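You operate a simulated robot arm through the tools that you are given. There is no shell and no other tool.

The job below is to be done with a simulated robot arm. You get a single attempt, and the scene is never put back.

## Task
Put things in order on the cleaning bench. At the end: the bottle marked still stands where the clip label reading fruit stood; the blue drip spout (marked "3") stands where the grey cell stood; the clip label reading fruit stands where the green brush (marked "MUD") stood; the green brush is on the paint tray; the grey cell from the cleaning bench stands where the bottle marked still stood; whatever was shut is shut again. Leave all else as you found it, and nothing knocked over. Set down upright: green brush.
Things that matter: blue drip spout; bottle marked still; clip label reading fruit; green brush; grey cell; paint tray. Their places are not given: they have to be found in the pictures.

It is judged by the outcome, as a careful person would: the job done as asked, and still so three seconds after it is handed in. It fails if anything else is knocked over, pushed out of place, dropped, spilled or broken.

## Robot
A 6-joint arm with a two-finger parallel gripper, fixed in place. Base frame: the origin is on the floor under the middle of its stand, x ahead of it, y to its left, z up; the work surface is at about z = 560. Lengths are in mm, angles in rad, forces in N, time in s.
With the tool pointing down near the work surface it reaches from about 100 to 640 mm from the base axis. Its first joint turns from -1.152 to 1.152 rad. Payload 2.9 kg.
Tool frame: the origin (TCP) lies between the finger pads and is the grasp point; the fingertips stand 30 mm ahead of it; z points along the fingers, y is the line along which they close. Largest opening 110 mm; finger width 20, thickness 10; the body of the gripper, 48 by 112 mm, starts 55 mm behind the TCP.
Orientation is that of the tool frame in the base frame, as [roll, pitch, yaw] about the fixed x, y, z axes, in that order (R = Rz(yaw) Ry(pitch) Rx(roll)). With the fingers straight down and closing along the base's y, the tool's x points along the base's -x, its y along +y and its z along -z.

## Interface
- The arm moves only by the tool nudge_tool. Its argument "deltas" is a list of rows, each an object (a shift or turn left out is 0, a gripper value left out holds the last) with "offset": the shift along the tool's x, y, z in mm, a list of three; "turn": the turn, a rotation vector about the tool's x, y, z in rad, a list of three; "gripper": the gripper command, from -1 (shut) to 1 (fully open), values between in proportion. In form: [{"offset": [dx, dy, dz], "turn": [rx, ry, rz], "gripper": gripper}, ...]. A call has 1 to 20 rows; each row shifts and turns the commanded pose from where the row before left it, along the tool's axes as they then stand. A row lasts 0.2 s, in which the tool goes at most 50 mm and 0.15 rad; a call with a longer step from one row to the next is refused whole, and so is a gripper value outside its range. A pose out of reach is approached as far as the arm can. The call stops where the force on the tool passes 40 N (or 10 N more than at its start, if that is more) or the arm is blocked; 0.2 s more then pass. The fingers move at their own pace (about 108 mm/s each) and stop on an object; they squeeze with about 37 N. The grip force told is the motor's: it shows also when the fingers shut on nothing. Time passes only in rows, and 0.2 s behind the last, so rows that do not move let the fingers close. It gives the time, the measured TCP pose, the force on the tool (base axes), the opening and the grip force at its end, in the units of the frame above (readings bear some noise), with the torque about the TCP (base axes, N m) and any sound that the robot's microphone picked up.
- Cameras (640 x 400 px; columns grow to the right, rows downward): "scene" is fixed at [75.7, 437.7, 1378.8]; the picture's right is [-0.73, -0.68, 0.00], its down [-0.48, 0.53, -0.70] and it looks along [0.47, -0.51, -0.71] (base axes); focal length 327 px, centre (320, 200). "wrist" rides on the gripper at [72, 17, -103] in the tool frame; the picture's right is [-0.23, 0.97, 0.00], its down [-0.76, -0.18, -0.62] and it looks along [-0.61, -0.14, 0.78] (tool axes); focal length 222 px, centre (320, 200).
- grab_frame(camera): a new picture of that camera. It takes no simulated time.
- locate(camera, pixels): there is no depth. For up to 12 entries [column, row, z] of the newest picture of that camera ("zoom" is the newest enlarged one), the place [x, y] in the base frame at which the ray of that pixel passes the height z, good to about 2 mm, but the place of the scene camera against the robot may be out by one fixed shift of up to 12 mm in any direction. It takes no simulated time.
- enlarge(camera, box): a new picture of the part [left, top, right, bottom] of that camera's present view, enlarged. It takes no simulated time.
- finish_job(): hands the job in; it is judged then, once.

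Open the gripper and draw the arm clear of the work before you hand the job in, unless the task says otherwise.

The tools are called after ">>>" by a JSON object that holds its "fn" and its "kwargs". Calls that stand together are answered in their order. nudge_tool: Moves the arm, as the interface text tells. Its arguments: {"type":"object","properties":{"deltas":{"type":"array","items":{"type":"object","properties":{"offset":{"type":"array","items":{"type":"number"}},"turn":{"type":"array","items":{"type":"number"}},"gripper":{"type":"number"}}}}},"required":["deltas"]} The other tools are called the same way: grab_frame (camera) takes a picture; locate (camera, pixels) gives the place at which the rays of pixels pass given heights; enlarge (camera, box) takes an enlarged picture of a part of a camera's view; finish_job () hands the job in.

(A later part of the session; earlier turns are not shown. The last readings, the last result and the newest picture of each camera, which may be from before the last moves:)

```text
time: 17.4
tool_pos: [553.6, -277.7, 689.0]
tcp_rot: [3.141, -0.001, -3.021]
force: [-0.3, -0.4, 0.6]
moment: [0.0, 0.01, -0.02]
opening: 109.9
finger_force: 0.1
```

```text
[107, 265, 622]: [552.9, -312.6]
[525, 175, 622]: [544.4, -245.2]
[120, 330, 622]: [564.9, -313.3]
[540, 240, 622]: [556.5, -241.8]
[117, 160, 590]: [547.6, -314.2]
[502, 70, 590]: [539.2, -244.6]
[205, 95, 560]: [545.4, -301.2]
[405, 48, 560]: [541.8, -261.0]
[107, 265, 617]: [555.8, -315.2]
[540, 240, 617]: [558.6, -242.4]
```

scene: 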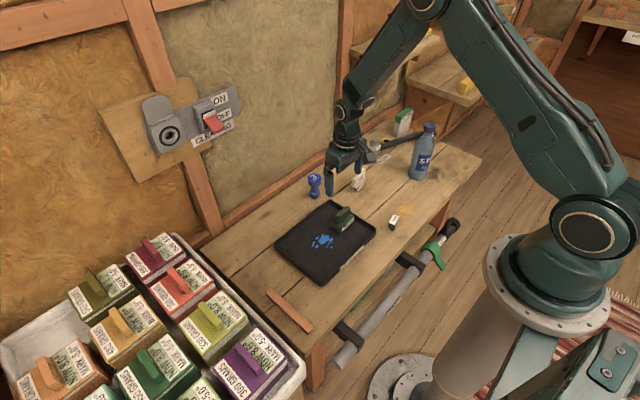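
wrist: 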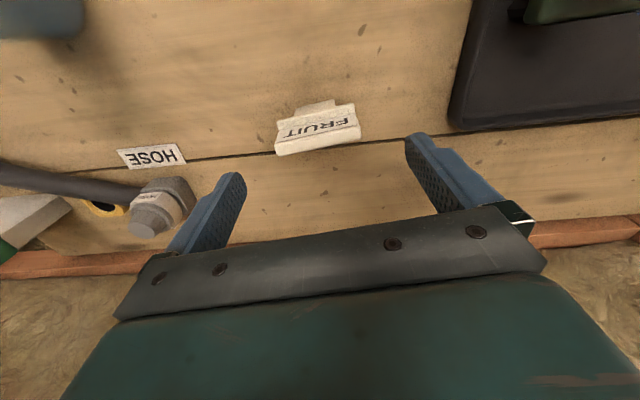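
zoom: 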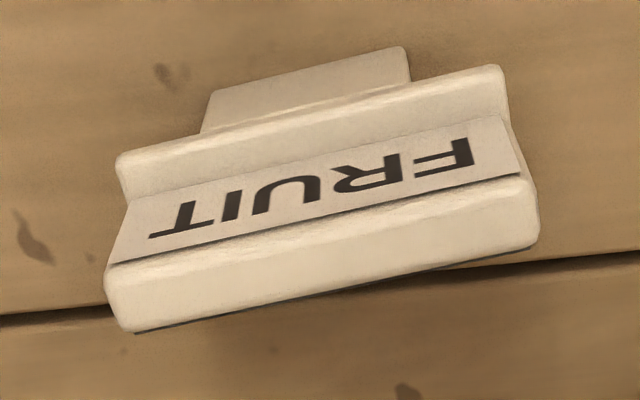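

Sign centre (554.7,−278) matches the tool at (553.6,−277.7). I descend 63 mm to TCP z≈626, keeping tips above the flange.

>>> {"fn": "nudge_tool", "kwargs": {"deltas": [{"offset": [-1, 0, 30]}, {"offset": [0, 0, 20]}, {"offset": [0, 0, 13]}, {"offset": [0, 0, 0]}, {"offset": [0, 0, 0]}]}}

>>> {"fn": "grab_frame", "kwargs": {"camera": "wrist"}}

>>> {"fn": "enlarge", "kwargs": {"camera": "scene", "box": [310, 120, 410, 200]}}

```text
time: 18.6
tool_pos: [556.7, -275.3, 626.9]
tcp_rot: [-3.141, 0.0, -3.022]
force: [0.0, 0.3, 0.3]
moment: [0.02, 0.04, 0.0]
opening: 109.9
finger_force: 0.1
```

```text
taken
```

wrist: 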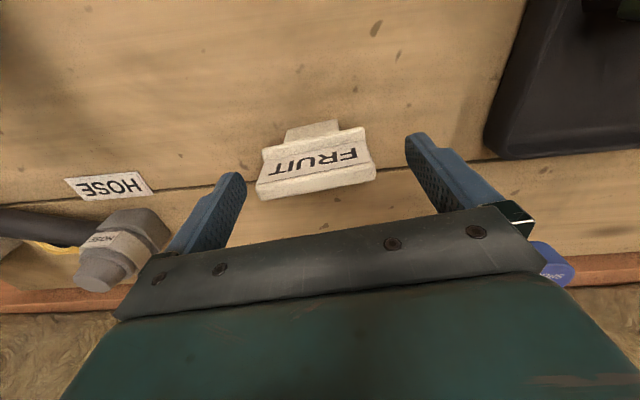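

```text
5.00 times, centred on (360, 160) of scene
```

zoom: 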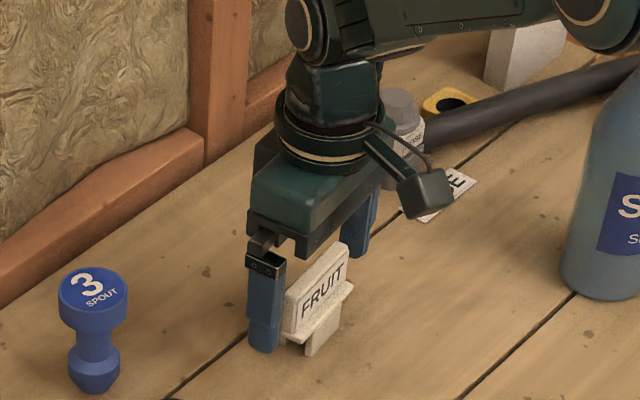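

The TCP projects to about (320,189), and the sign's top centre is at (317,181), so I shift 2 mm toward the robot and 2 mm to −y, then close.

>>> {"fn": "nudge_tool", "kwargs": {"deltas": [{"offset": [2, -2, 0]}, {"offset": [0, 0, 0]}, {"gripper": -1}, {"gripper": -1}, {"gripper": -1}, {"gripper": -1}]}}

>>> {"fn": "grab_frame", "kwargs": {"camera": "wrist"}}

>>> {"fn": "enlarge", "kwargs": {"camera": "scene", "box": [310, 120, 410, 200]}}

```text
time: 20.0
tool_pos: [553.3, -278.6, 626.6]
tcp_rot: [-3.141, 0.001, -3.021]
force: [0.0, -0.2, 1.2]
moment: [-0.01, 0.0, -0.01]
opening: 70.9
finger_force: 37.5
```

```text
taken
```

wrist: 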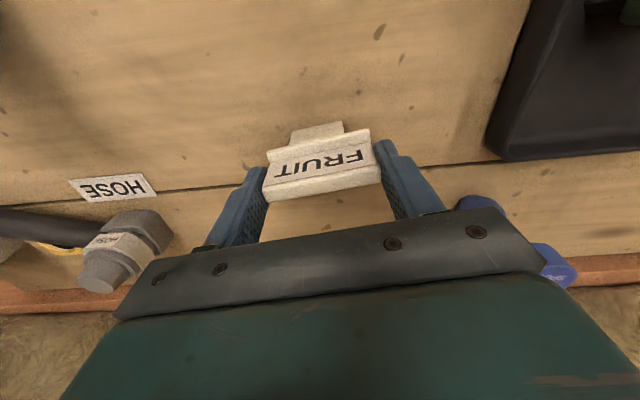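

```text
5.00 times, centred on (360, 160) of scene
```

zoom: 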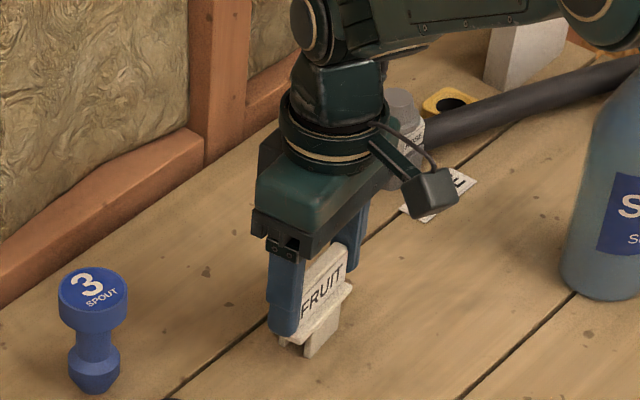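

The clip is held (opening 70.9, 37.5 N). I lift it 70 mm and carry it to the brush's old place (416,−318).

>>> {"fn": "nudge_tool", "kwargs": {"deltas": [{"offset": [0, 0, -15]}, {"offset": [0, 0, -25]}, {"offset": [0, 0, -30]}, {"offset": [35.5, -5.6, 0]}, {"offset": [35.6, -5.6, 0]}, {"offset": [35.6, -5.6, 0]}, {"offset": [35.5, -5.7, 0]}, {"offset": [0, 0, 0]}, {"offset": [0, 0, 0]}]}}

>>> {"fn": "grab_frame", "kwargs": {"camera": "wrist"}}

>>> {"fn": "grab_frame", "kwargs": {"camera": "scene"}}

```text
time: 22.0
tool_pos: [417.1, -315.3, 695.9]
tcp_rot: [-3.141, 0.001, -3.021]
force: [0.6, 0.3, 0.3]
moment: [-0.02, 0.05, -0.02]
opening: 70.9
finger_force: 36.6
```

```text
taken
```

wrist: 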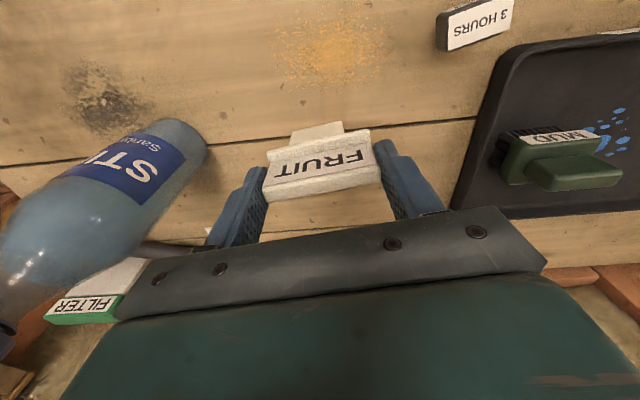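

```text
taken
```

scene: 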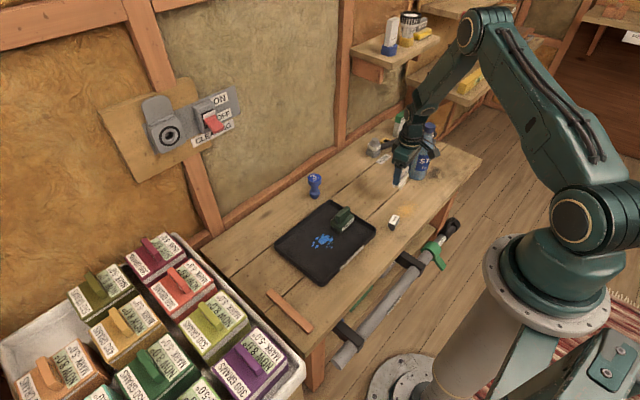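

The clip hangs straight at about the right spot. I lower it to a few mm above the bench.

>>> {"fn": "nudge_tool", "kwargs": {"deltas": [{"offset": [0, 0, 30]}, {"offset": [0, 0, 25]}, {"offset": [0, 0, 10]}, {"offset": [0, 0, 0]}, {"offset": [0, 0, 0]}]}}

>>> {"fn": "enlarge", "kwargs": {"camera": "scene", "box": [350, 130, 450, 210]}}

```text
time: 23.2
tool_pos: [416.6, -318.2, 630.5]
tcp_rot: [3.141, 0.0, -3.02]
force: [-0.3, -0.1, -0.5]
moment: [-0.03, 0.0, -0.01]
opening: 71.0
finger_force: 37.1
```

```text
5.00 times, centred on (400, 170) of scene
```

zoom: 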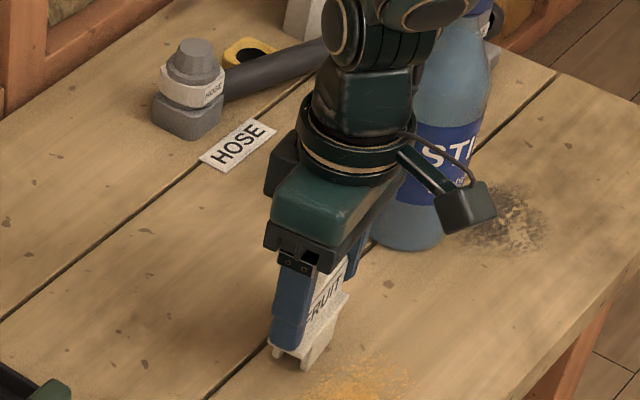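

The clip is about 4 mm above the bench. I step down 1 mm at a time until it touches.

>>> {"fn": "nudge_tool", "kwargs": {"deltas": [{"offset": [0, 0, 1.5]}, {"offset": [0, 0, 1]}, {"offset": [0, 0, 1]}, {"offset": [0, 0, 0]}]}}

```text
time: 24.2
tool_pos: [416.4, -318.1, 628.3]
tcp_rot: [3.141, 0.002, -3.023]
force: [-0.5, -0.1, 0.1]
moment: [0.0, 0.01, 0.0]
opening: 70.8
finger_force: 37.1
```

>>> {"fn": "nudge_tool", "kwargs": {"deltas": [{"offset": [0, 0, 0.7]}, {"offset": [0, 0, 0.5]}, {"offset": [0, 0, 0]}]}}

```text
time: 25.0
tool_pos: [416.1, -318.4, 628.0]
tcp_rot: [3.141, -0.001, -3.022]
force: [0.3, -0.2, -1.0]
moment: [-0.01, -0.01, 0.01]
opening: 70.7
finger_force: 36.8
```

No contact yet (force about 0). I continue down another 1 mm in half-steps.

>>> {"fn": "nudge_tool", "kwargs": {"deltas": [{"offset": [0, 0, 0.6]}, {"offset": [0, 0, 0.6]}, {"offset": [0, 0, 0]}]}}

```text
time: 25.8
tool_pos: [415.4, -317.7, 626.7]
tcp_rot: [-3.141, 0.001, -3.022]
force: [-2.6, 1.4, 12.2]
moment: [0.15, 0.19, -0.02]
opening: 70.8
finger_force: 37.2
```

Contact at 12 N: the clip rests on the bench. I open the fingers to release it and take a look.

>>> {"fn": "nudge_tool", "kwargs": {"deltas": [{"gripper": 0.7}, {"gripper": 0.7}, {"gripper": 0.7}]}}

>>> {"fn": "grab_frame", "kwargs": {"camera": "wrist"}}

>>> {"fn": "enlarge", "kwargs": {"camera": "scene", "box": [350, 130, 450, 210]}}

```text
time: 26.6
tool_pos: [415.6, -318.1, 625.2]
tcp_rot: [-3.141, 0.0, -3.02]
force: [-0.1, -0.2, -0.3]
moment: [0.02, 0.0, 0.03]
opening: 93.5
finger_force: 0.0
```

```text
taken
```

wrist: 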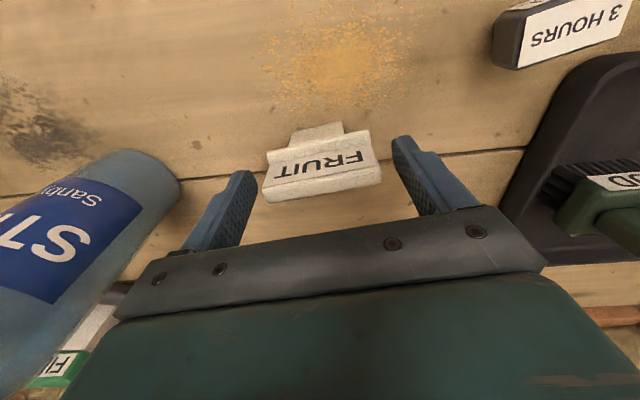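

```text
5.00 times, centred on (400, 170) of scene
```

zoom: 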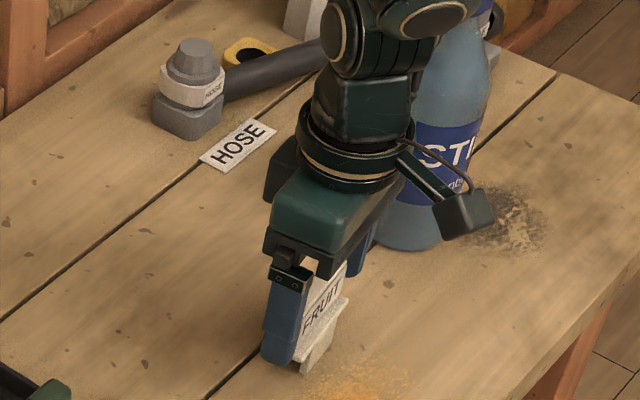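

The clip stands on its own at the brush's old place. I raise the gripper straight up to z≈850, well above the bottle's cap (~770), opening fully once clear.

>>> {"fn": "nudge_tool", "kwargs": {"deltas": [{"offset": [0, 0, -15]}, {"offset": [0, 0, -40]}, {"offset": [0, 0, -45]}, {"offset": [0, 0, -45]}, {"offset": [0, 0, -45]}, {"offset": [0, 0, -40], "gripper": 1}, {"offset": [0, 0, 0], "gripper": 1}]}}

>>> {"fn": "grab_frame", "kwargs": {"camera": "wrist"}}

>>> {"fn": "grab_frame", "kwargs": {"camera": "scene"}}

```text
time: 28.2
tool_pos: [415.9, -317.5, 856.1]
tcp_rot: [-3.142, 0.001, -3.02]
force: [0.4, 0.2, -0.6]
moment: [0.0, 0.01, -0.03]
opening: 109.8
finger_force: 0.0
```

```text
taken
```

wrist: 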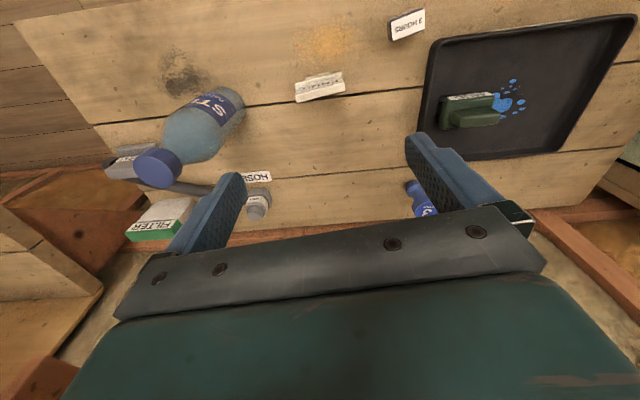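

```text
taken
```

scene: 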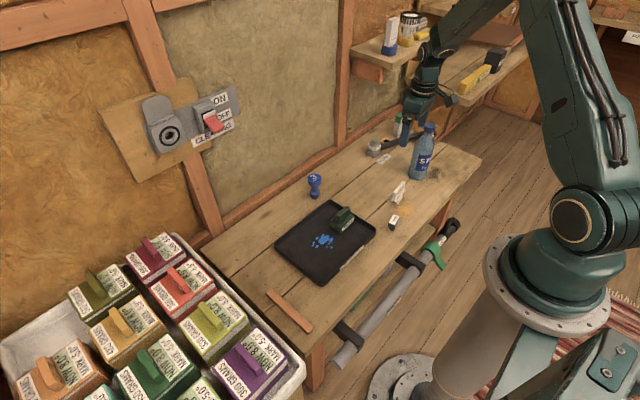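

The clip stands upright at its new place, and the bottle is untouched. I move to in front of the bottle at radius ~560 and height 856, then turn the tool about its axis so it faces along the bottle's direction (−0.837 rad).

>>> {"fn": "nudge_tool", "kwargs": {"deltas": [{"offset": [17.5, -31, 0]}, {"offset": [17.5, -31, 0]}, {"offset": [17.5, -31, 0]}, {"turn": [0, 0, 0.137]}, {"turn": [0, 0, 0.137]}, {"turn": [0, 0, 0.137]}, {"turn": [0, 0, 0.137]}, {"turn": [0, 0, 0.137]}, {"turn": [0, 0, 0.137]}, {"turn": [0, 0, 0.135]}, {"offset": [0, 0, 0]}]}}

>>> {"fn": "grab_frame", "kwargs": {"camera": "wrist"}}

>>> {"fn": "grab_frame", "kwargs": {"camera": "scene"}}

```text
time: 30.6
tool_pos: [375.5, -416.3, 856.5]
tcp_rot: [3.141, 0.0, 2.303]
force: [-0.6, -0.7, 1.5]
moment: [-0.03, -0.03, 0.01]
opening: 109.9
finger_force: 0.0
```

```text
taken
```

wrist: 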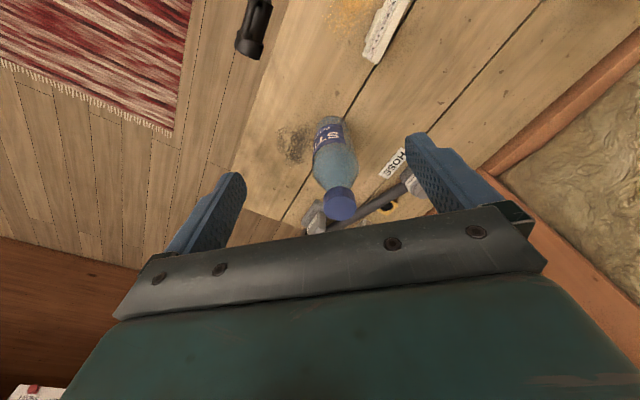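

```text
taken
```

scene: 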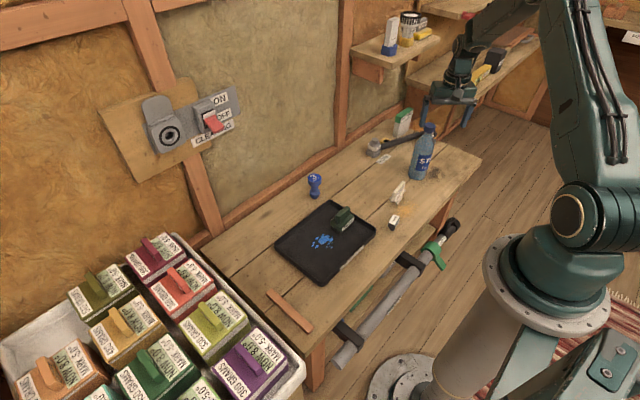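

The bottle now stands straight ahead (cap at (340,203), body (335,150)). I enlarge to measure the cap, neck and body.

>>> {"fn": "enlarge", "kwargs": {"camera": "wrist", "box": [280, 100, 400, 230]}}

>>> {"fn": "enlarge", "kwargs": {"camera": "scene", "box": [390, 115, 460, 190]}}

```text
3.08 times, centred on (340, 165) of wrist
```

zoom: 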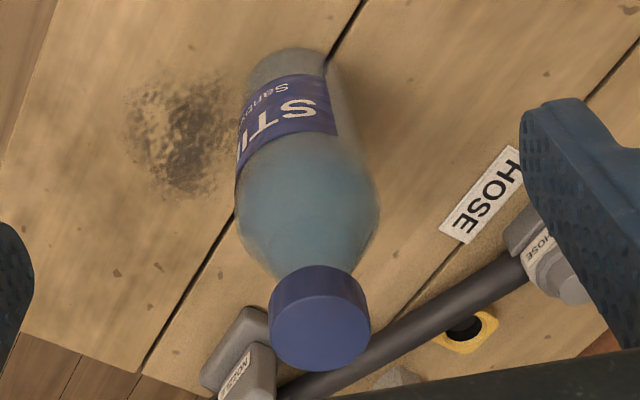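

```text
5.33 times, centred on (425, 152) of scene
```

zoom: 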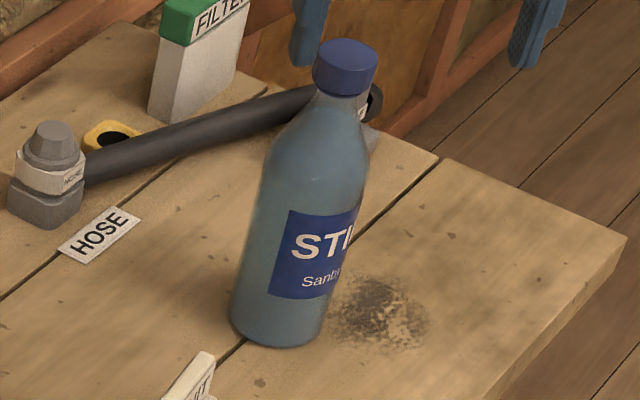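

I locate the cap's top centre and edges at candidate heights, and the shoulder edges.

>>> {"fn": "locate", "kwargs": {"camera": "zoom", "pixels": [[320, 328, 765], [320, 328, 775], [320, 328, 785], [270, 325, 770], [371, 325, 770], [320, 275, 745], [236, 215, 690], [380, 215, 690], [288, 50, 560], [250, 72, 560], [325, 62, 560]]}}

>>> {"fn": "locate", "kwargs": {"camera": "scene", "pixels": [[429.9, 125.0, 765], [429.9, 125.0, 775], [429.9, 125.0, 785]]}}

```text
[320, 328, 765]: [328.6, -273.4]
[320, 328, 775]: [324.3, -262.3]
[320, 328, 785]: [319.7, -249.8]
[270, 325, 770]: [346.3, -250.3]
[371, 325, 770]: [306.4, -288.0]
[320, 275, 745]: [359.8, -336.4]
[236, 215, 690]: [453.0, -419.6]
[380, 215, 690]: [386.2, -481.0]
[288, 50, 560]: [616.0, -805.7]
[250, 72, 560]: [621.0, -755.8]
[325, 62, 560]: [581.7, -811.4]
```

```text
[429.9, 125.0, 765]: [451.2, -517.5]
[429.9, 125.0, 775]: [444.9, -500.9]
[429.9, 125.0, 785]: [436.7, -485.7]
```

The zoom reference was the scene's, so I convert to plain wrist pixels (cap top centre (340,206.6), edges 323.8/356.6) and locate again.

>>> {"fn": "locate", "kwargs": {"camera": "wrist", "pixels": [[340, 206.6, 765], [340, 206.6, 775], [340, 206.6, 785], [323.75, 205.6, 775], [356.6, 205.6, 775], [312.7, 169.9, 690], [359.5, 169.9, 690], [329.6, 116.25, 560], [316, 125, 560], [344.5, 120, 560]]}}

```text
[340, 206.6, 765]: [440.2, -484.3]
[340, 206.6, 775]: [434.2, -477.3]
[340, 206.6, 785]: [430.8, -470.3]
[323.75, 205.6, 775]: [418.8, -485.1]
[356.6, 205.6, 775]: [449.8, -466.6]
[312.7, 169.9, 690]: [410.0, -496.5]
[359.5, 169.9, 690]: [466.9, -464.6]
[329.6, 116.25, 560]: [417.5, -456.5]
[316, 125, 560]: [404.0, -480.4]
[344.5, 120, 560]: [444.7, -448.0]
```

The cap top centre is (438,−483), top z≈770, diameter ≈36. I move outward 91 mm at z≈856 (tips at 826, above the cap) to test reach.

>>> {"fn": "nudge_tool", "kwargs": {"deltas": [{"offset": [-40, 0, 0]}, {"offset": [-40, 0, 0]}, {"offset": [-11, 0, 0]}, {"offset": [0, 0, 0]}, {"offset": [0, 0, 0]}]}}

>>> {"fn": "grab_frame", "kwargs": {"camera": "wrist"}}

>>> {"fn": "grab_frame", "kwargs": {"camera": "scene"}}

```text
time: 31.8
tool_pos: [435.5, -484.5, 855.9]
tcp_rot: [-3.141, 0.0, 2.305]
force: [0.9, -0.4, 0.1]
moment: [-0.02, -0.01, 0.0]
opening: 109.9
finger_force: 0.1
```

```text
taken
```

wrist: 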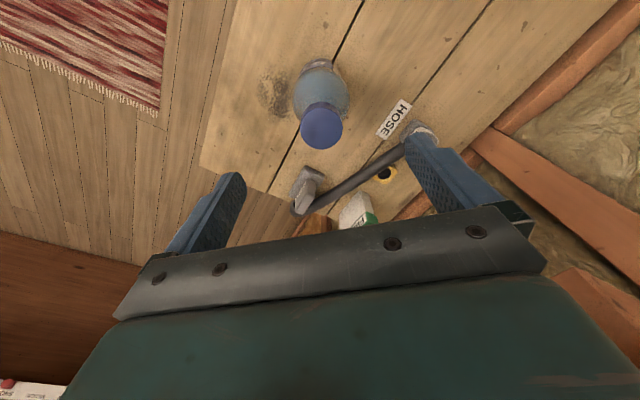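

```text
taken
```

scene: 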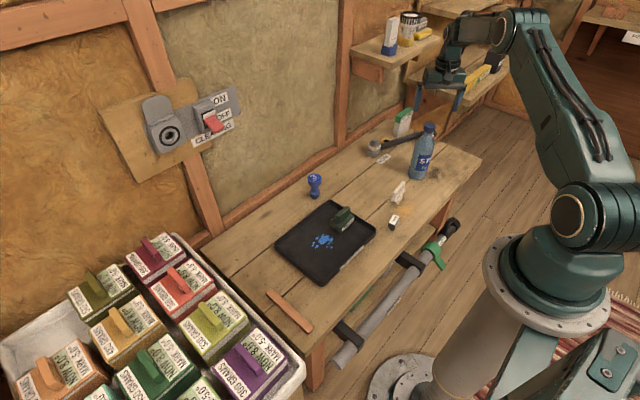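

Reach is fine here with the tool upright. The cap appears at (321,128); I enlarge and confirm its centre against the tool's position before descending onto the cap.

>>> {"fn": "enlarge", "kwargs": {"camera": "wrist", "box": [280, 50, 370, 160]}}

```text
3.64 times, centred on (325, 105) of wrist
```

zoom: 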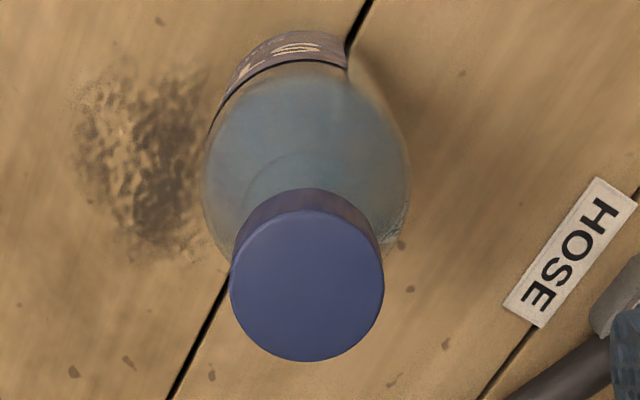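

>>> {"fn": "locate", "kwargs": {"camera": "zoom", "pixels": [[307, 286, 770], [307, 286, 775], [231, 286, 770], [384, 286, 770], [307, 361, 770], [307, 190, 748]]}}

```text
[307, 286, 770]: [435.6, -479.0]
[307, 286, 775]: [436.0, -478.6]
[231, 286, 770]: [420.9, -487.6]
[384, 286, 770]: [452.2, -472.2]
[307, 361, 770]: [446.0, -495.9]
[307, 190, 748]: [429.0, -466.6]
```

The cap centre sits about 3 mm inward and 2 mm to the tool's +y from the tool axis, so I correct for that and descend to TCP z≈772 (tips ≈742, around the cap).

>>> {"fn": "nudge_tool", "kwargs": {"deltas": [{"offset": [3, 2, 0]}, {"offset": [0, 0, 25]}, {"offset": [0, 0, 25]}, {"offset": [0, 0, 20]}, {"offset": [0, 0, 13]}, {"offset": [0, 0, 0]}, {"offset": [0, 0, 0]}]}}

>>> {"fn": "grab_frame", "kwargs": {"camera": "wrist"}}

>>> {"fn": "enlarge", "kwargs": {"camera": "scene", "box": [390, 70, 490, 190]}}

```text
time: 33.4
tool_pos: [435.8, -480.9, 773.3]
tcp_rot: [3.141, -0.001, 2.306]
force: [0.0, -0.1, -0.5]
moment: [0.01, 0.01, 0.01]
opening: 109.8
finger_force: 0.0
```

```text
taken
```

wrist: 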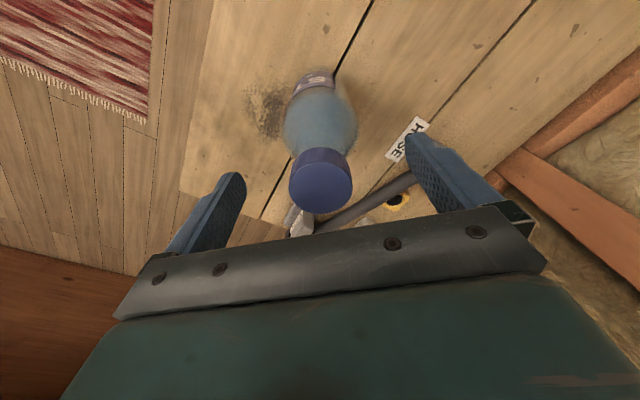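

```text
3.33 times, centred on (440, 130) of scene
```

zoom: 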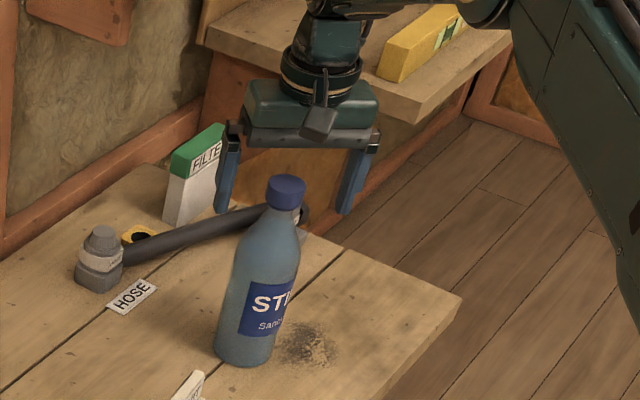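

The cap top centre is at (321,188), right on the TCP projection (320,189). I close the gripper on the cap.

>>> {"fn": "nudge_tool", "kwargs": {"deltas": [{"gripper": 0}, {"gripper": -0.1}, {"gripper": -0.25}, {"gripper": -1}, {"gripper": -1}, {"gripper": -1}]}}

>>> {"fn": "grab_frame", "kwargs": {"camera": "wrist"}}

>>> {"fn": "enlarge", "kwargs": {"camera": "scene", "box": [390, 70, 490, 190]}}

```text
time: 34.8
tool_pos: [436.2, -481.6, 773.5]
tcp_rot: [3.141, 0.0, 2.305]
force: [0.6, 1.0, 0.7]
moment: [0.13, -0.13, -0.01]
opening: 35.0
finger_force: 37.1
```

```text
taken
```

wrist: 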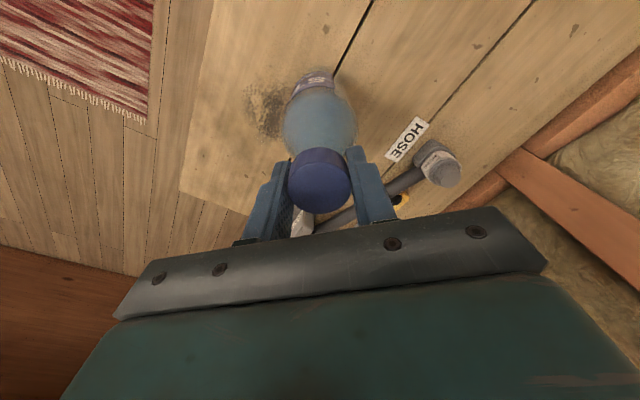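

```text
3.33 times, centred on (440, 130) of scene
```

zoom: 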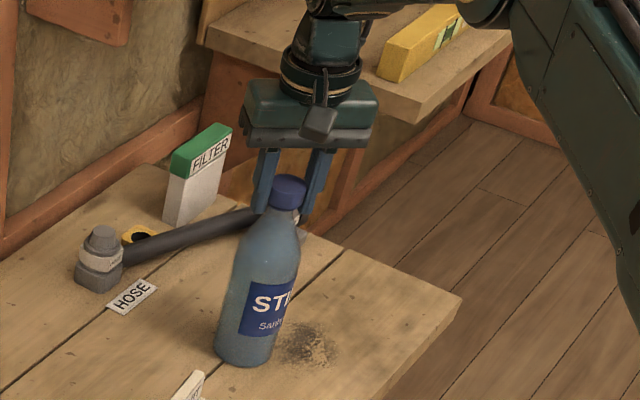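

The cap is gripped at 35 mm with the bottle still upright. I lift 12 mm slowly to check that the whole bottle comes along.

>>> {"fn": "nudge_tool", "kwargs": {"deltas": [{"offset": [0, 0, -3]}, {"offset": [0, 0, -4]}, {"offset": [0, 0, -5]}, {"offset": [0, 0, 0]}]}}

>>> {"fn": "grab_frame", "kwargs": {"camera": "wrist"}}

>>> {"fn": "enlarge", "kwargs": {"camera": "scene", "box": [390, 70, 490, 190]}}

```text
time: 35.8
tool_pos: [435.2, -480.8, 785.5]
tcp_rot: [3.141, 0.0, 2.306]
force: [-0.9, -0.5, -5.6]
moment: [-0.02, -0.04, -0.04]
opening: 35.0
finger_force: 37.0
```

```text
taken
```

wrist: 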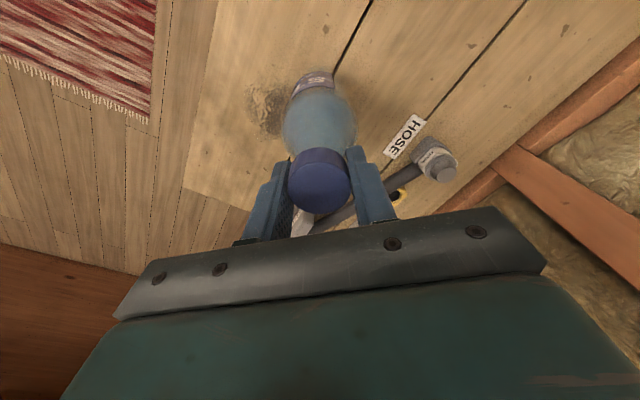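

```text
3.33 times, centred on (440, 130) of scene
```

zoom: 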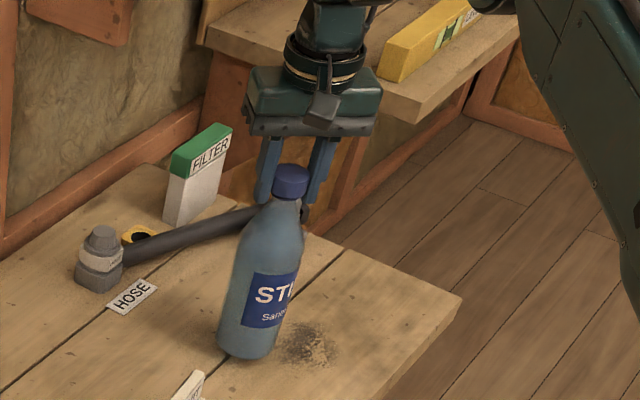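

The whole bottle lifts together (about 5.5 N), hanging straight. I raise it 30 mm more and carry it gently to the clip's old place (555.5,−278.5).

>>> {"fn": "nudge_tool", "kwargs": {"deltas": [{"offset": [0, 0, -10]}, {"offset": [0, 0, -12]}, {"offset": [0, 0, -8]}, {"offset": [3.5, 11.2, 0]}, {"offset": [6, 19.2, 0]}, {"offset": [7, 22.4, 0]}, {"offset": [7, 22.4, 0]}, {"offset": [7, 22.4, 0]}, {"offset": [7, 22.4, 0]}, {"offset": [7, 22.4, 0]}, {"offset": [7, 22.4, 0]}, {"offset": [7, 22.4, 0]}, {"offset": [6, 19.2, 0]}, {"offset": [3.5, 11.2, 0]}, {"offset": [2.2, 7, 0]}, {"offset": [0, 0, 0]}, {"offset": [0, 0, 0]}, {"offset": [0, 0, 0]}]}}

>>> {"fn": "grab_frame", "kwargs": {"camera": "wrist"}}

>>> {"fn": "grab_frame", "kwargs": {"camera": "scene"}}

```text
time: 39.6
tool_pos: [553.3, -277.5, 815.7]
tcp_rot: [3.141, -0.001, 2.306]
force: [-0.5, 0.2, -5.0]
moment: [-0.01, 0.0, -0.03]
opening: 35.0
finger_force: 36.7
```

```text
taken
```

wrist: 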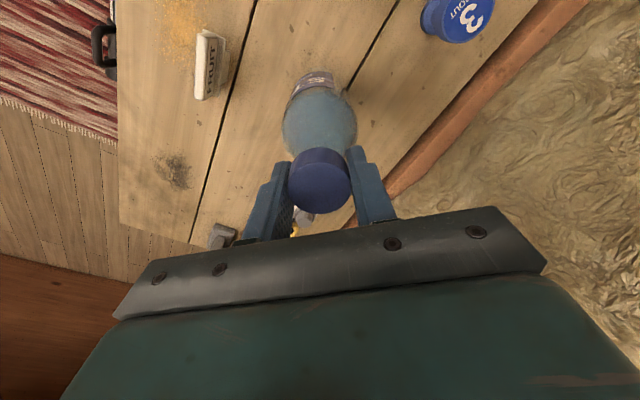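

```text
taken
```

scene: 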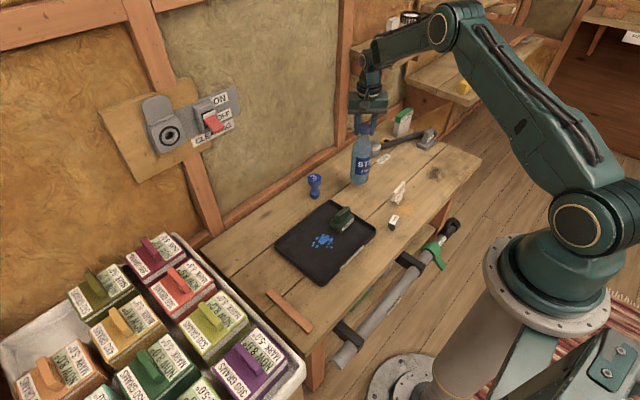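

The bottle hangs over the clip's old spot. I lower it 38 mm, to about 4 mm above the bench.

>>> {"fn": "nudge_tool", "kwargs": {"deltas": [{"offset": [0, 0, 10]}, {"offset": [0, 0, 12]}, {"offset": [0, 0, 10]}, {"offset": [0, 0, 6]}, {"offset": [0, 0, 0]}]}}

>>> {"fn": "enlarge", "kwargs": {"camera": "scene", "box": [310, 90, 420, 210]}}

```text
time: 40.8
tool_pos: [555.4, -278.0, 778.5]
tcp_rot: [-3.141, 0.001, 2.306]
force: [-0.5, -0.1, -4.9]
moment: [0.02, 0.01, -0.01]
opening: 35.2
finger_force: 36.7
```

```text
3.33 times, centred on (365, 150) of scene
```

zoom: 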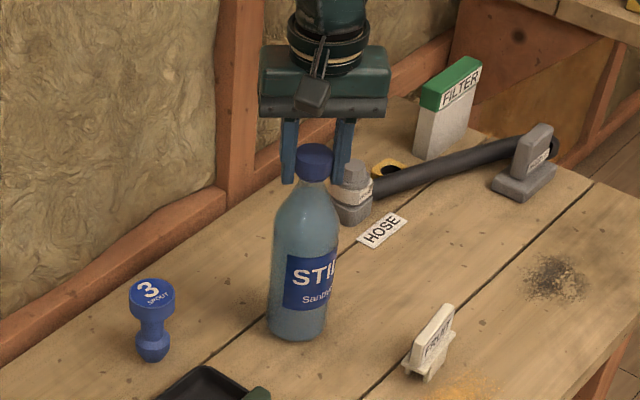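

The bottle is upright just above the bench. I step down until it takes the weight.

>>> {"fn": "nudge_tool", "kwargs": {"deltas": [{"offset": [0, 0, 1]}, {"offset": [0, 0, 1]}, {"offset": [0, 0, 1]}, {"offset": [0, 0, 0.5]}, {"offset": [0, 0, 0]}]}}

```text
time: 42.0
tool_pos: [555.7, -278.4, 774.3]
tcp_rot: [3.141, 0.0, 2.307]
force: [-1.2, -0.2, -4.6]
moment: [0.0, 0.0, 0.03]
opening: 35.2
finger_force: 37.0
```

>>> {"fn": "nudge_tool", "kwargs": {"deltas": [{"offset": [0, 0, 0.6]}, {"offset": [0, 0, 0.5]}, {"offset": [0, 0, 0]}]}}

```text
time: 42.8
tool_pos: [556.1, -278.0, 772.5]
tcp_rot: [-3.141, 0.001, 2.306]
force: [-1.0, 1.1, 0.3]
moment: [0.1, 0.24, -0.04]
opening: 34.8
finger_force: 36.9
```

The bench now carries the bottle (force went from −4.6 to +0.3). I open the fingers gradually.

>>> {"fn": "nudge_tool", "kwargs": {"deltas": [{"gripper": -0.28}, {"gripper": -0.2}, {"gripper": 0.0}, {"gripper": 0.3}, {"gripper": 0.3}]}}

>>> {"fn": "grab_frame", "kwargs": {"camera": "wrist"}}

>>> {"fn": "enlarge", "kwargs": {"camera": "scene", "box": [310, 90, 420, 210]}}

```text
time: 44.0
tool_pos: [556.0, -278.5, 772.7]
tcp_rot: [-3.141, 0.001, 2.306]
force: [-0.8, -0.5, -0.1]
moment: [0.01, 0.02, 0.01]
opening: 71.5
finger_force: 0.0
```

```text
taken
```

wrist: 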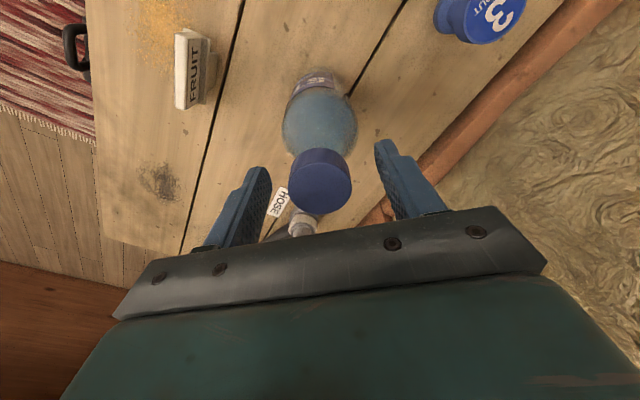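

```text
3.33 times, centred on (365, 150) of scene
```

zoom: 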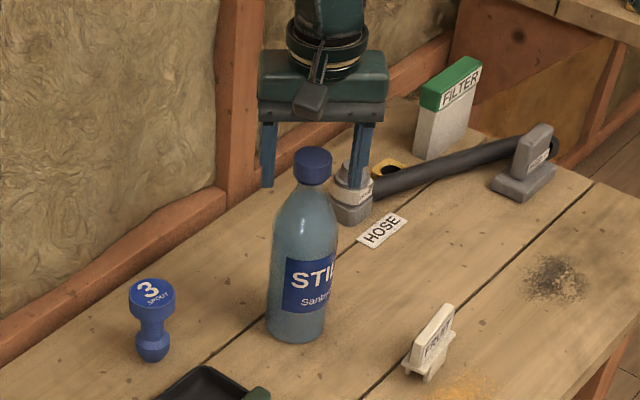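

The bottle stands at the clip's old place. I raise the gripper straight up clear of the cap, then look at the freed spot and at the hose end piece near it.

>>> {"fn": "nudge_tool", "kwargs": {"deltas": [{"offset": [0, 0, -15]}, {"offset": [0, 0, -30]}, {"offset": [0, 0, -40]}, {"offset": [0, 0, 0]}]}}

>>> {"fn": "grab_frame", "kwargs": {"camera": "scene"}}

>>> {"fn": "enlarge", "kwargs": {"camera": "scene", "box": [360, 100, 490, 220]}}

>>> {"fn": "locate", "kwargs": {"camera": "zoom", "pixels": [[293, 155, 560], [330, 160, 560], [360, 145, 560], [420, 250, 560]]}}

```text
time: 45.0
tool_pos: [554.4, -277.4, 858.2]
tcp_rot: [3.141, 0.0, 2.306]
force: [0.5, 0.0, -0.5]
moment: [-0.01, 0.0, 0.02]
opening: 71.5
finger_force: 0.1
```

```text
taken
```

scene: 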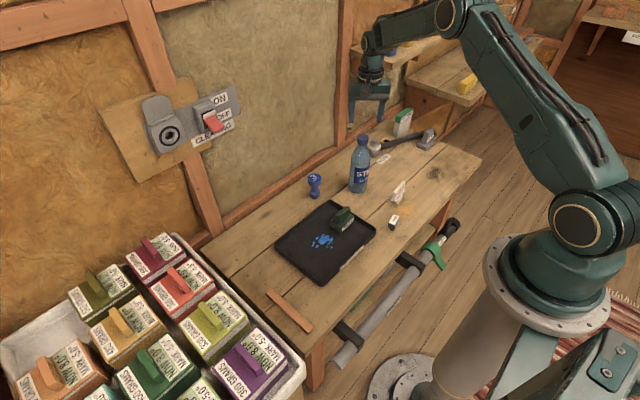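

```text
3.33 times, centred on (425, 160) of scene
```

zoom: 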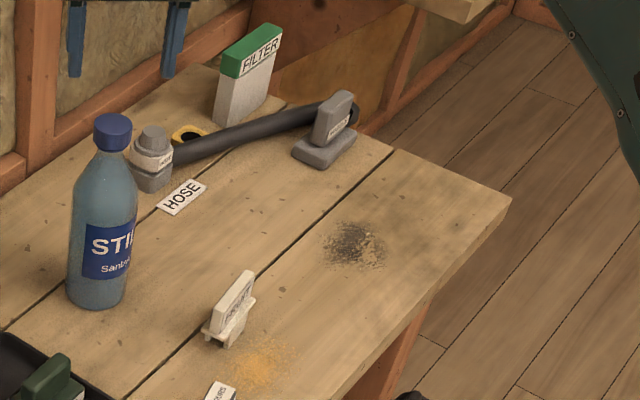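

```text
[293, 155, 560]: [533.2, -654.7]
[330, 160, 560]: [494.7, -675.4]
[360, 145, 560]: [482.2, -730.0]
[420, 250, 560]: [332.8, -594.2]
```

The freed spot is clear of other items (the grey hose end is ~165 mm away). I go over the bottle's old place (437,−484) and test whether the upright tool reaches it near the bench, before bringing the cell.

>>> {"fn": "nudge_tool", "kwargs": {"deltas": [{"offset": [-14.6, -45.2, 0]}, {"offset": [-14.6, -45.2, 0]}, {"offset": [-14.6, -45.2, 0]}, {"offset": [-14.6, -45.2, 0]}, {"offset": [-14.7, -45.1, 0]}, {"offset": [0, 0, 45]}, {"offset": [0, 0, 45]}, {"offset": [0, 0, 45]}, {"offset": [0, 0, 45]}, {"offset": [0, 0, 40]}, {"offset": [0, 0, 0]}, {"offset": [0, 0, 0]}]}}

>>> {"fn": "grab_frame", "kwargs": {"camera": "wrist"}}

>>> {"fn": "grab_frame", "kwargs": {"camera": "scene"}}

```text
time: 47.6
tool_pos: [431.8, -479.0, 640.9]
tcp_rot: [3.141, -0.002, 2.307]
force: [0.4, 0.2, -0.4]
moment: [-0.01, -0.03, 0.02]
opening: 71.4
finger_force: 0.1
out of reach, approached as far as the arm can: row 10
```

```text
taken
```

wrist: 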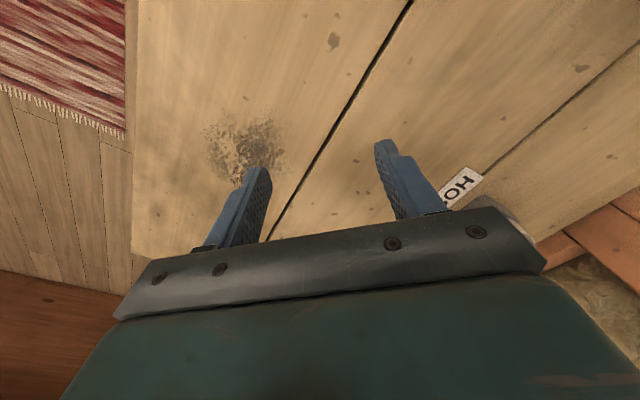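

```text
taken
```

scene: 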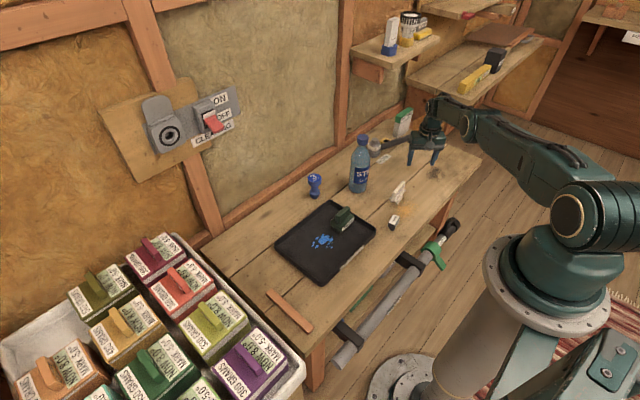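

Upright, the arm falls short here at r≈645, so a tilt is needed for this spot and the spout. I raise 60 mm, tilt the fingers outward by 0.3 rad and test reaching (437,−484,600).

>>> {"fn": "nudge_tool", "kwargs": {"deltas": [{"offset": [0, 0, -30]}, {"offset": [0, 0, -30]}, {"turn": [0, -0.15, 0]}, {"turn": [0, -0.15, 0]}, {"offset": [7.6, 0, 32.5]}, {"offset": [7.6, 0, 32.5]}, {"offset": [7.6, 0, 32.5]}, {"offset": [0, 0, 0]}, {"offset": [0, 0, 0]}]}}

>>> {"fn": "grab_frame", "kwargs": {"camera": "wrist"}}

>>> {"fn": "grab_frame", "kwargs": {"camera": "scene"}}

```text
time: 49.6
tool_pos: [437.1, -484.3, 599.2]
tcp_rot: [3.142, 0.301, 2.305]
force: [0.3, -0.1, -0.5]
moment: [-0.02, -0.01, 0.0]
opening: 71.5
finger_force: 0.1
```

```text
taken
```

wrist: 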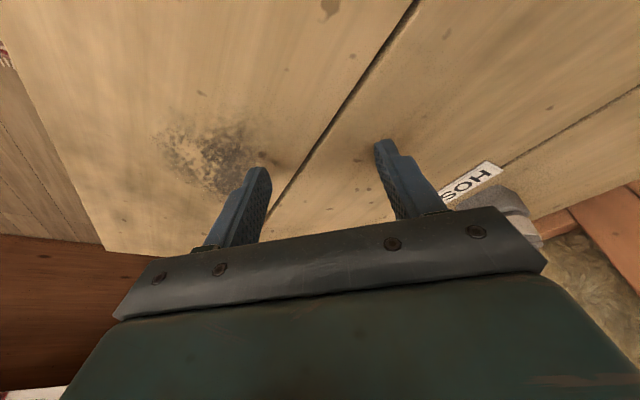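

```text
taken
```

scene: 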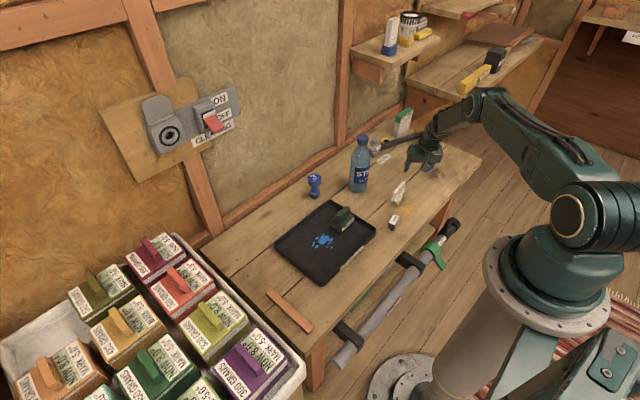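

With a 0.3 rad tilt the tool reaches (437,−484,599) exactly. I rise, travel at z≈710 to above the cell at (355,−198) and turn about the vertical so the closing line matches the cell's long axis.

>>> {"fn": "nudge_tool", "kwargs": {"deltas": [{"offset": [-10.8, 0, -35]}, {"offset": [-10.8, 0, -35]}, {"offset": [-10.9, 0, -35]}, {"offset": [36.4, 18.7, -11.3]}, {"offset": [36.4, 18.7, -11.3]}, {"offset": [36.4, 18.7, -11.3]}, {"offset": [36.4, 18.7, -11.3]}, {"offset": [36.4, 18.7, -11.3]}, {"offset": [36.4, 18.7, -11.3]}, {"offset": [36.6, 18.6, -11.1]}, {"turn": [-0.0394, 0, -0.1274]}, {"turn": [-0.0394, 0, -0.1274]}, {"turn": [-0.0394, 0, -0.1274]}, {"turn": [-0.0394, 0, -0.1274]}, {"turn": [-0.0394, 0, -0.1274]}, {"turn": [-0.0394, 0, -0.1274]}, {"turn": [-0.0394, 0, -0.1274]}, {"turn": [-0.0394, 0, -0.1274]}, {"offset": [0, 0, 0]}]}}

>>> {"fn": "grab_frame", "kwargs": {"camera": "wrist"}}

>>> {"fn": "grab_frame", "kwargs": {"camera": "scene"}}

```text
time: 53.6
tool_pos: [354.9, -197.3, 708.6]
tcp_rot: [3.14, 0.298, -2.91]
force: [0.4, 0.0, 0.2]
moment: [-0.02, 0.01, -0.01]
opening: 71.3
finger_force: 0.0
```

```text
taken
```

wrist: 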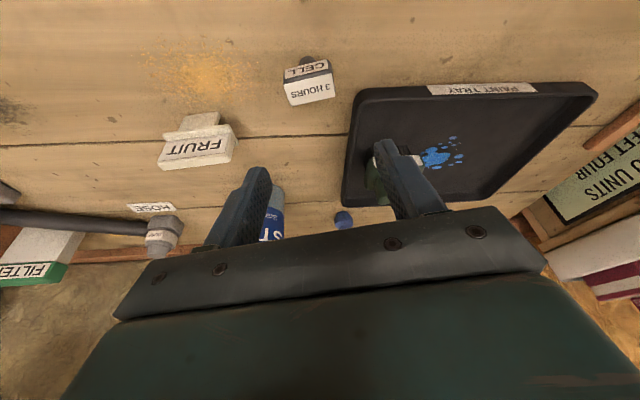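

```text
taken
```

scene: 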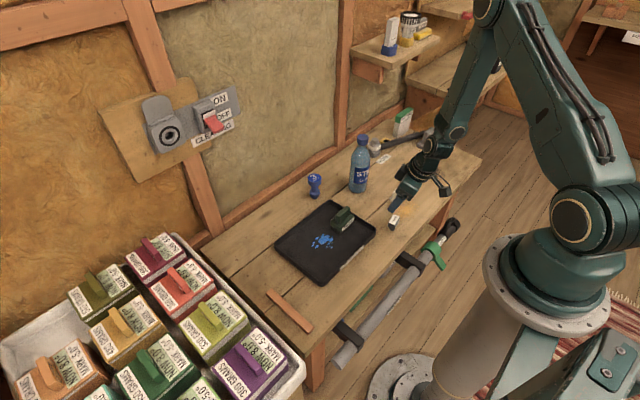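

The tool is above the cell with matching yaw. I zoom on the cell at (310,80) to measure foot, box and axis.

>>> {"fn": "enlarge", "kwargs": {"camera": "wrist", "box": [275, 48, 345, 112]}}

```text
6.25 times, centred on (310, 80) of wrist
```

zoom: 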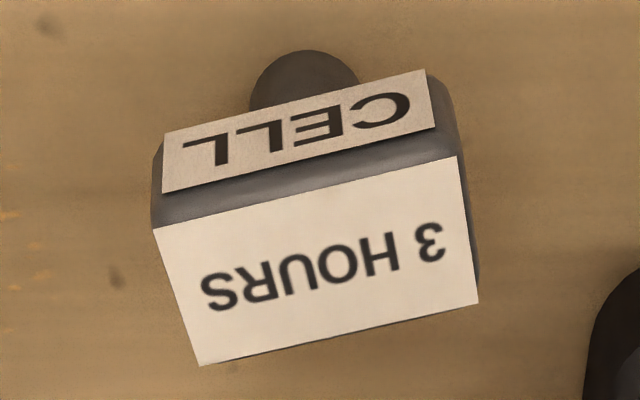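

>>> {"fn": "locate", "kwargs": {"camera": "zoom", "pixels": [[155, 228, 605], [457, 157, 605], [478, 302, 605], [200, 365, 605], [303, 52, 560], [250, 100, 560], [357, 85, 560], [163, 190, 600], [425, 70, 585], [165, 130, 585], [317, 262, 605], [317, 262, 600]]}}

```text
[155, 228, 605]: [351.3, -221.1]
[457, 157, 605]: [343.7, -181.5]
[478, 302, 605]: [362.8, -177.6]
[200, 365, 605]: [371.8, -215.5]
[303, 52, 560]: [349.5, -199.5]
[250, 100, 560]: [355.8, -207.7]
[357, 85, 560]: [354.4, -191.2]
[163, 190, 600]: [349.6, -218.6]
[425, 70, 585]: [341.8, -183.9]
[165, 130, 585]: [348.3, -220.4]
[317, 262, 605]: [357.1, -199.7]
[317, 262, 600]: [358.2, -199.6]
```

The cell's foot centre is (356.5,−199.3) with yaw ≈0.21, box top ≈605. I descend vertically to z≈625 first (fingers open 71 mm, box 42 mm).

>>> {"fn": "nudge_tool", "kwargs": {"deltas": [{"offset": [7.8, -0.8, 26.5]}, {"offset": [7.8, -0.8, 26.5]}, {"offset": [7.8, 0, 26.6]}, {"offset": [0, 0, 0]}, {"offset": [0, 0, 0]}]}}

>>> {"fn": "grab_frame", "kwargs": {"camera": "wrist"}}

>>> {"fn": "enlarge", "kwargs": {"camera": "scene", "box": [350, 150, 450, 250]}}

```text
time: 54.8
tool_pos: [359.3, -200.1, 625.9]
tcp_rot: [3.141, 0.3, -2.91]
force: [0.7, -0.6, -0.6]
moment: [0.0, -0.03, -0.01]
opening: 71.4
finger_force: 0.0
```

```text
taken
```

wrist: 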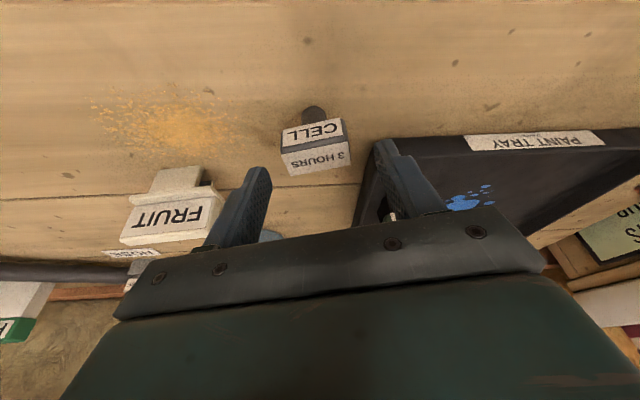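

```text
4.00 times, centred on (400, 200) of scene
```

zoom: 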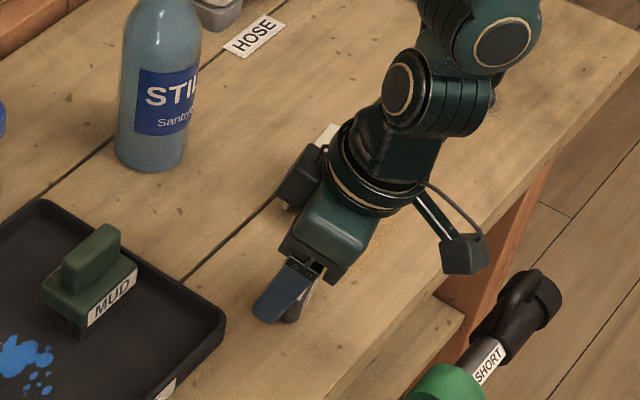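

The box sits centred between the fingers (top-face centre (318.5,160.5) vs predicted (318,163)). I descend 26 mm more, shifting 1.5 mm toward the robot.

>>> {"fn": "nudge_tool", "kwargs": {"deltas": [{"offset": [4.6, 0, 12.2]}, {"offset": [4.5, 0, 12.2]}, {"offset": [0, 0, 0]}, {"offset": [0, 0, 0]}]}}

>>> {"fn": "grab_frame", "kwargs": {"camera": "wrist"}}

>>> {"fn": "enlarge", "kwargs": {"camera": "scene", "box": [360, 180, 430, 240]}}

```text
time: 55.8
tool_pos: [354.9, -200.5, 600.9]
tcp_rot: [3.141, 0.3, -2.911]
force: [-0.3, -0.9, 0.1]
moment: [0.0, 0.0, 0.04]
opening: 71.4
finger_force: 0.0
```

```text
taken
```

wrist: 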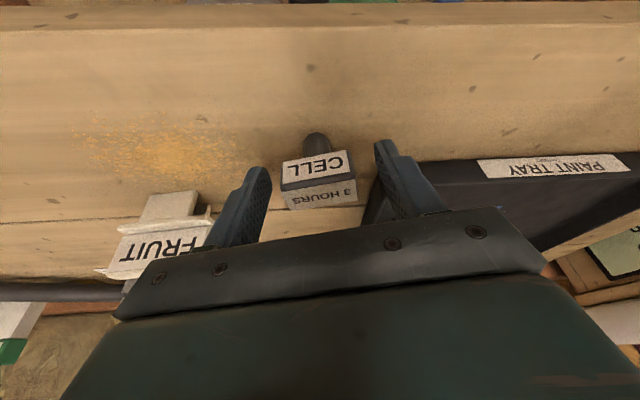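

```text
6.67 times, centred on (395, 210) of scene
```

zoom: 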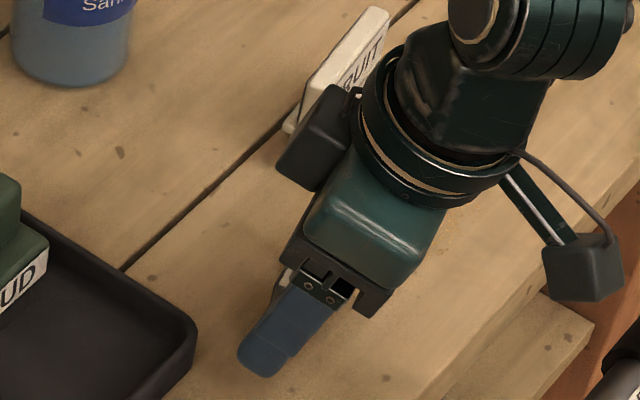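

The fingers straddle the box with the tray clear on the right. I close gradually onto the cell.

>>> {"fn": "nudge_tool", "kwargs": {"deltas": [{"gripper": 0.1}, {"gripper": -0.05}, {"gripper": -0.12}, {"gripper": -0.18}, {"gripper": -0.25}, {"gripper": -1}, {"gripper": -1}, {"gripper": -1}]}}

>>> {"fn": "grab_frame", "kwargs": {"camera": "wrist"}}

>>> {"fn": "enlarge", "kwargs": {"camera": "wrist", "box": [255, 110, 385, 230]}}

```text
time: 57.6
tool_pos: [355.8, -201.4, 601.6]
tcp_rot: [-3.14, 0.299, -2.91]
force: [0.0, 0.2, 1.0]
moment: [0.03, 0.0, 0.02]
opening: 41.3
finger_force: 36.4
```

```text
taken
```

wrist: 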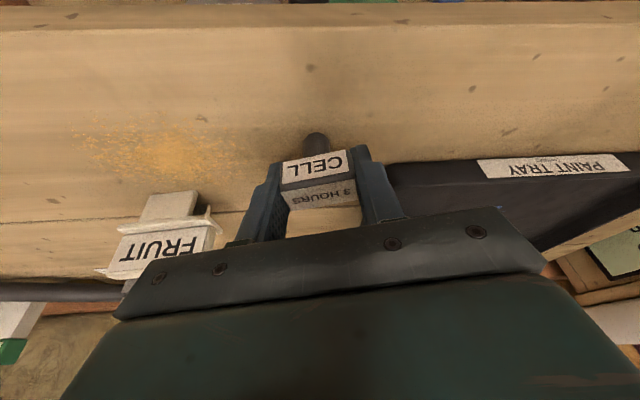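

```text
3.33 times, centred on (320, 170) of wrist
```

zoom: 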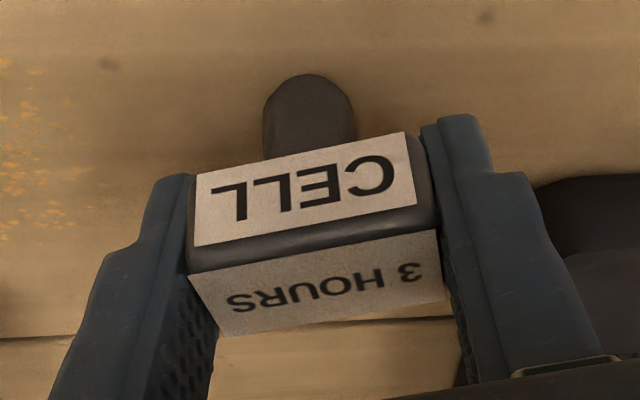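

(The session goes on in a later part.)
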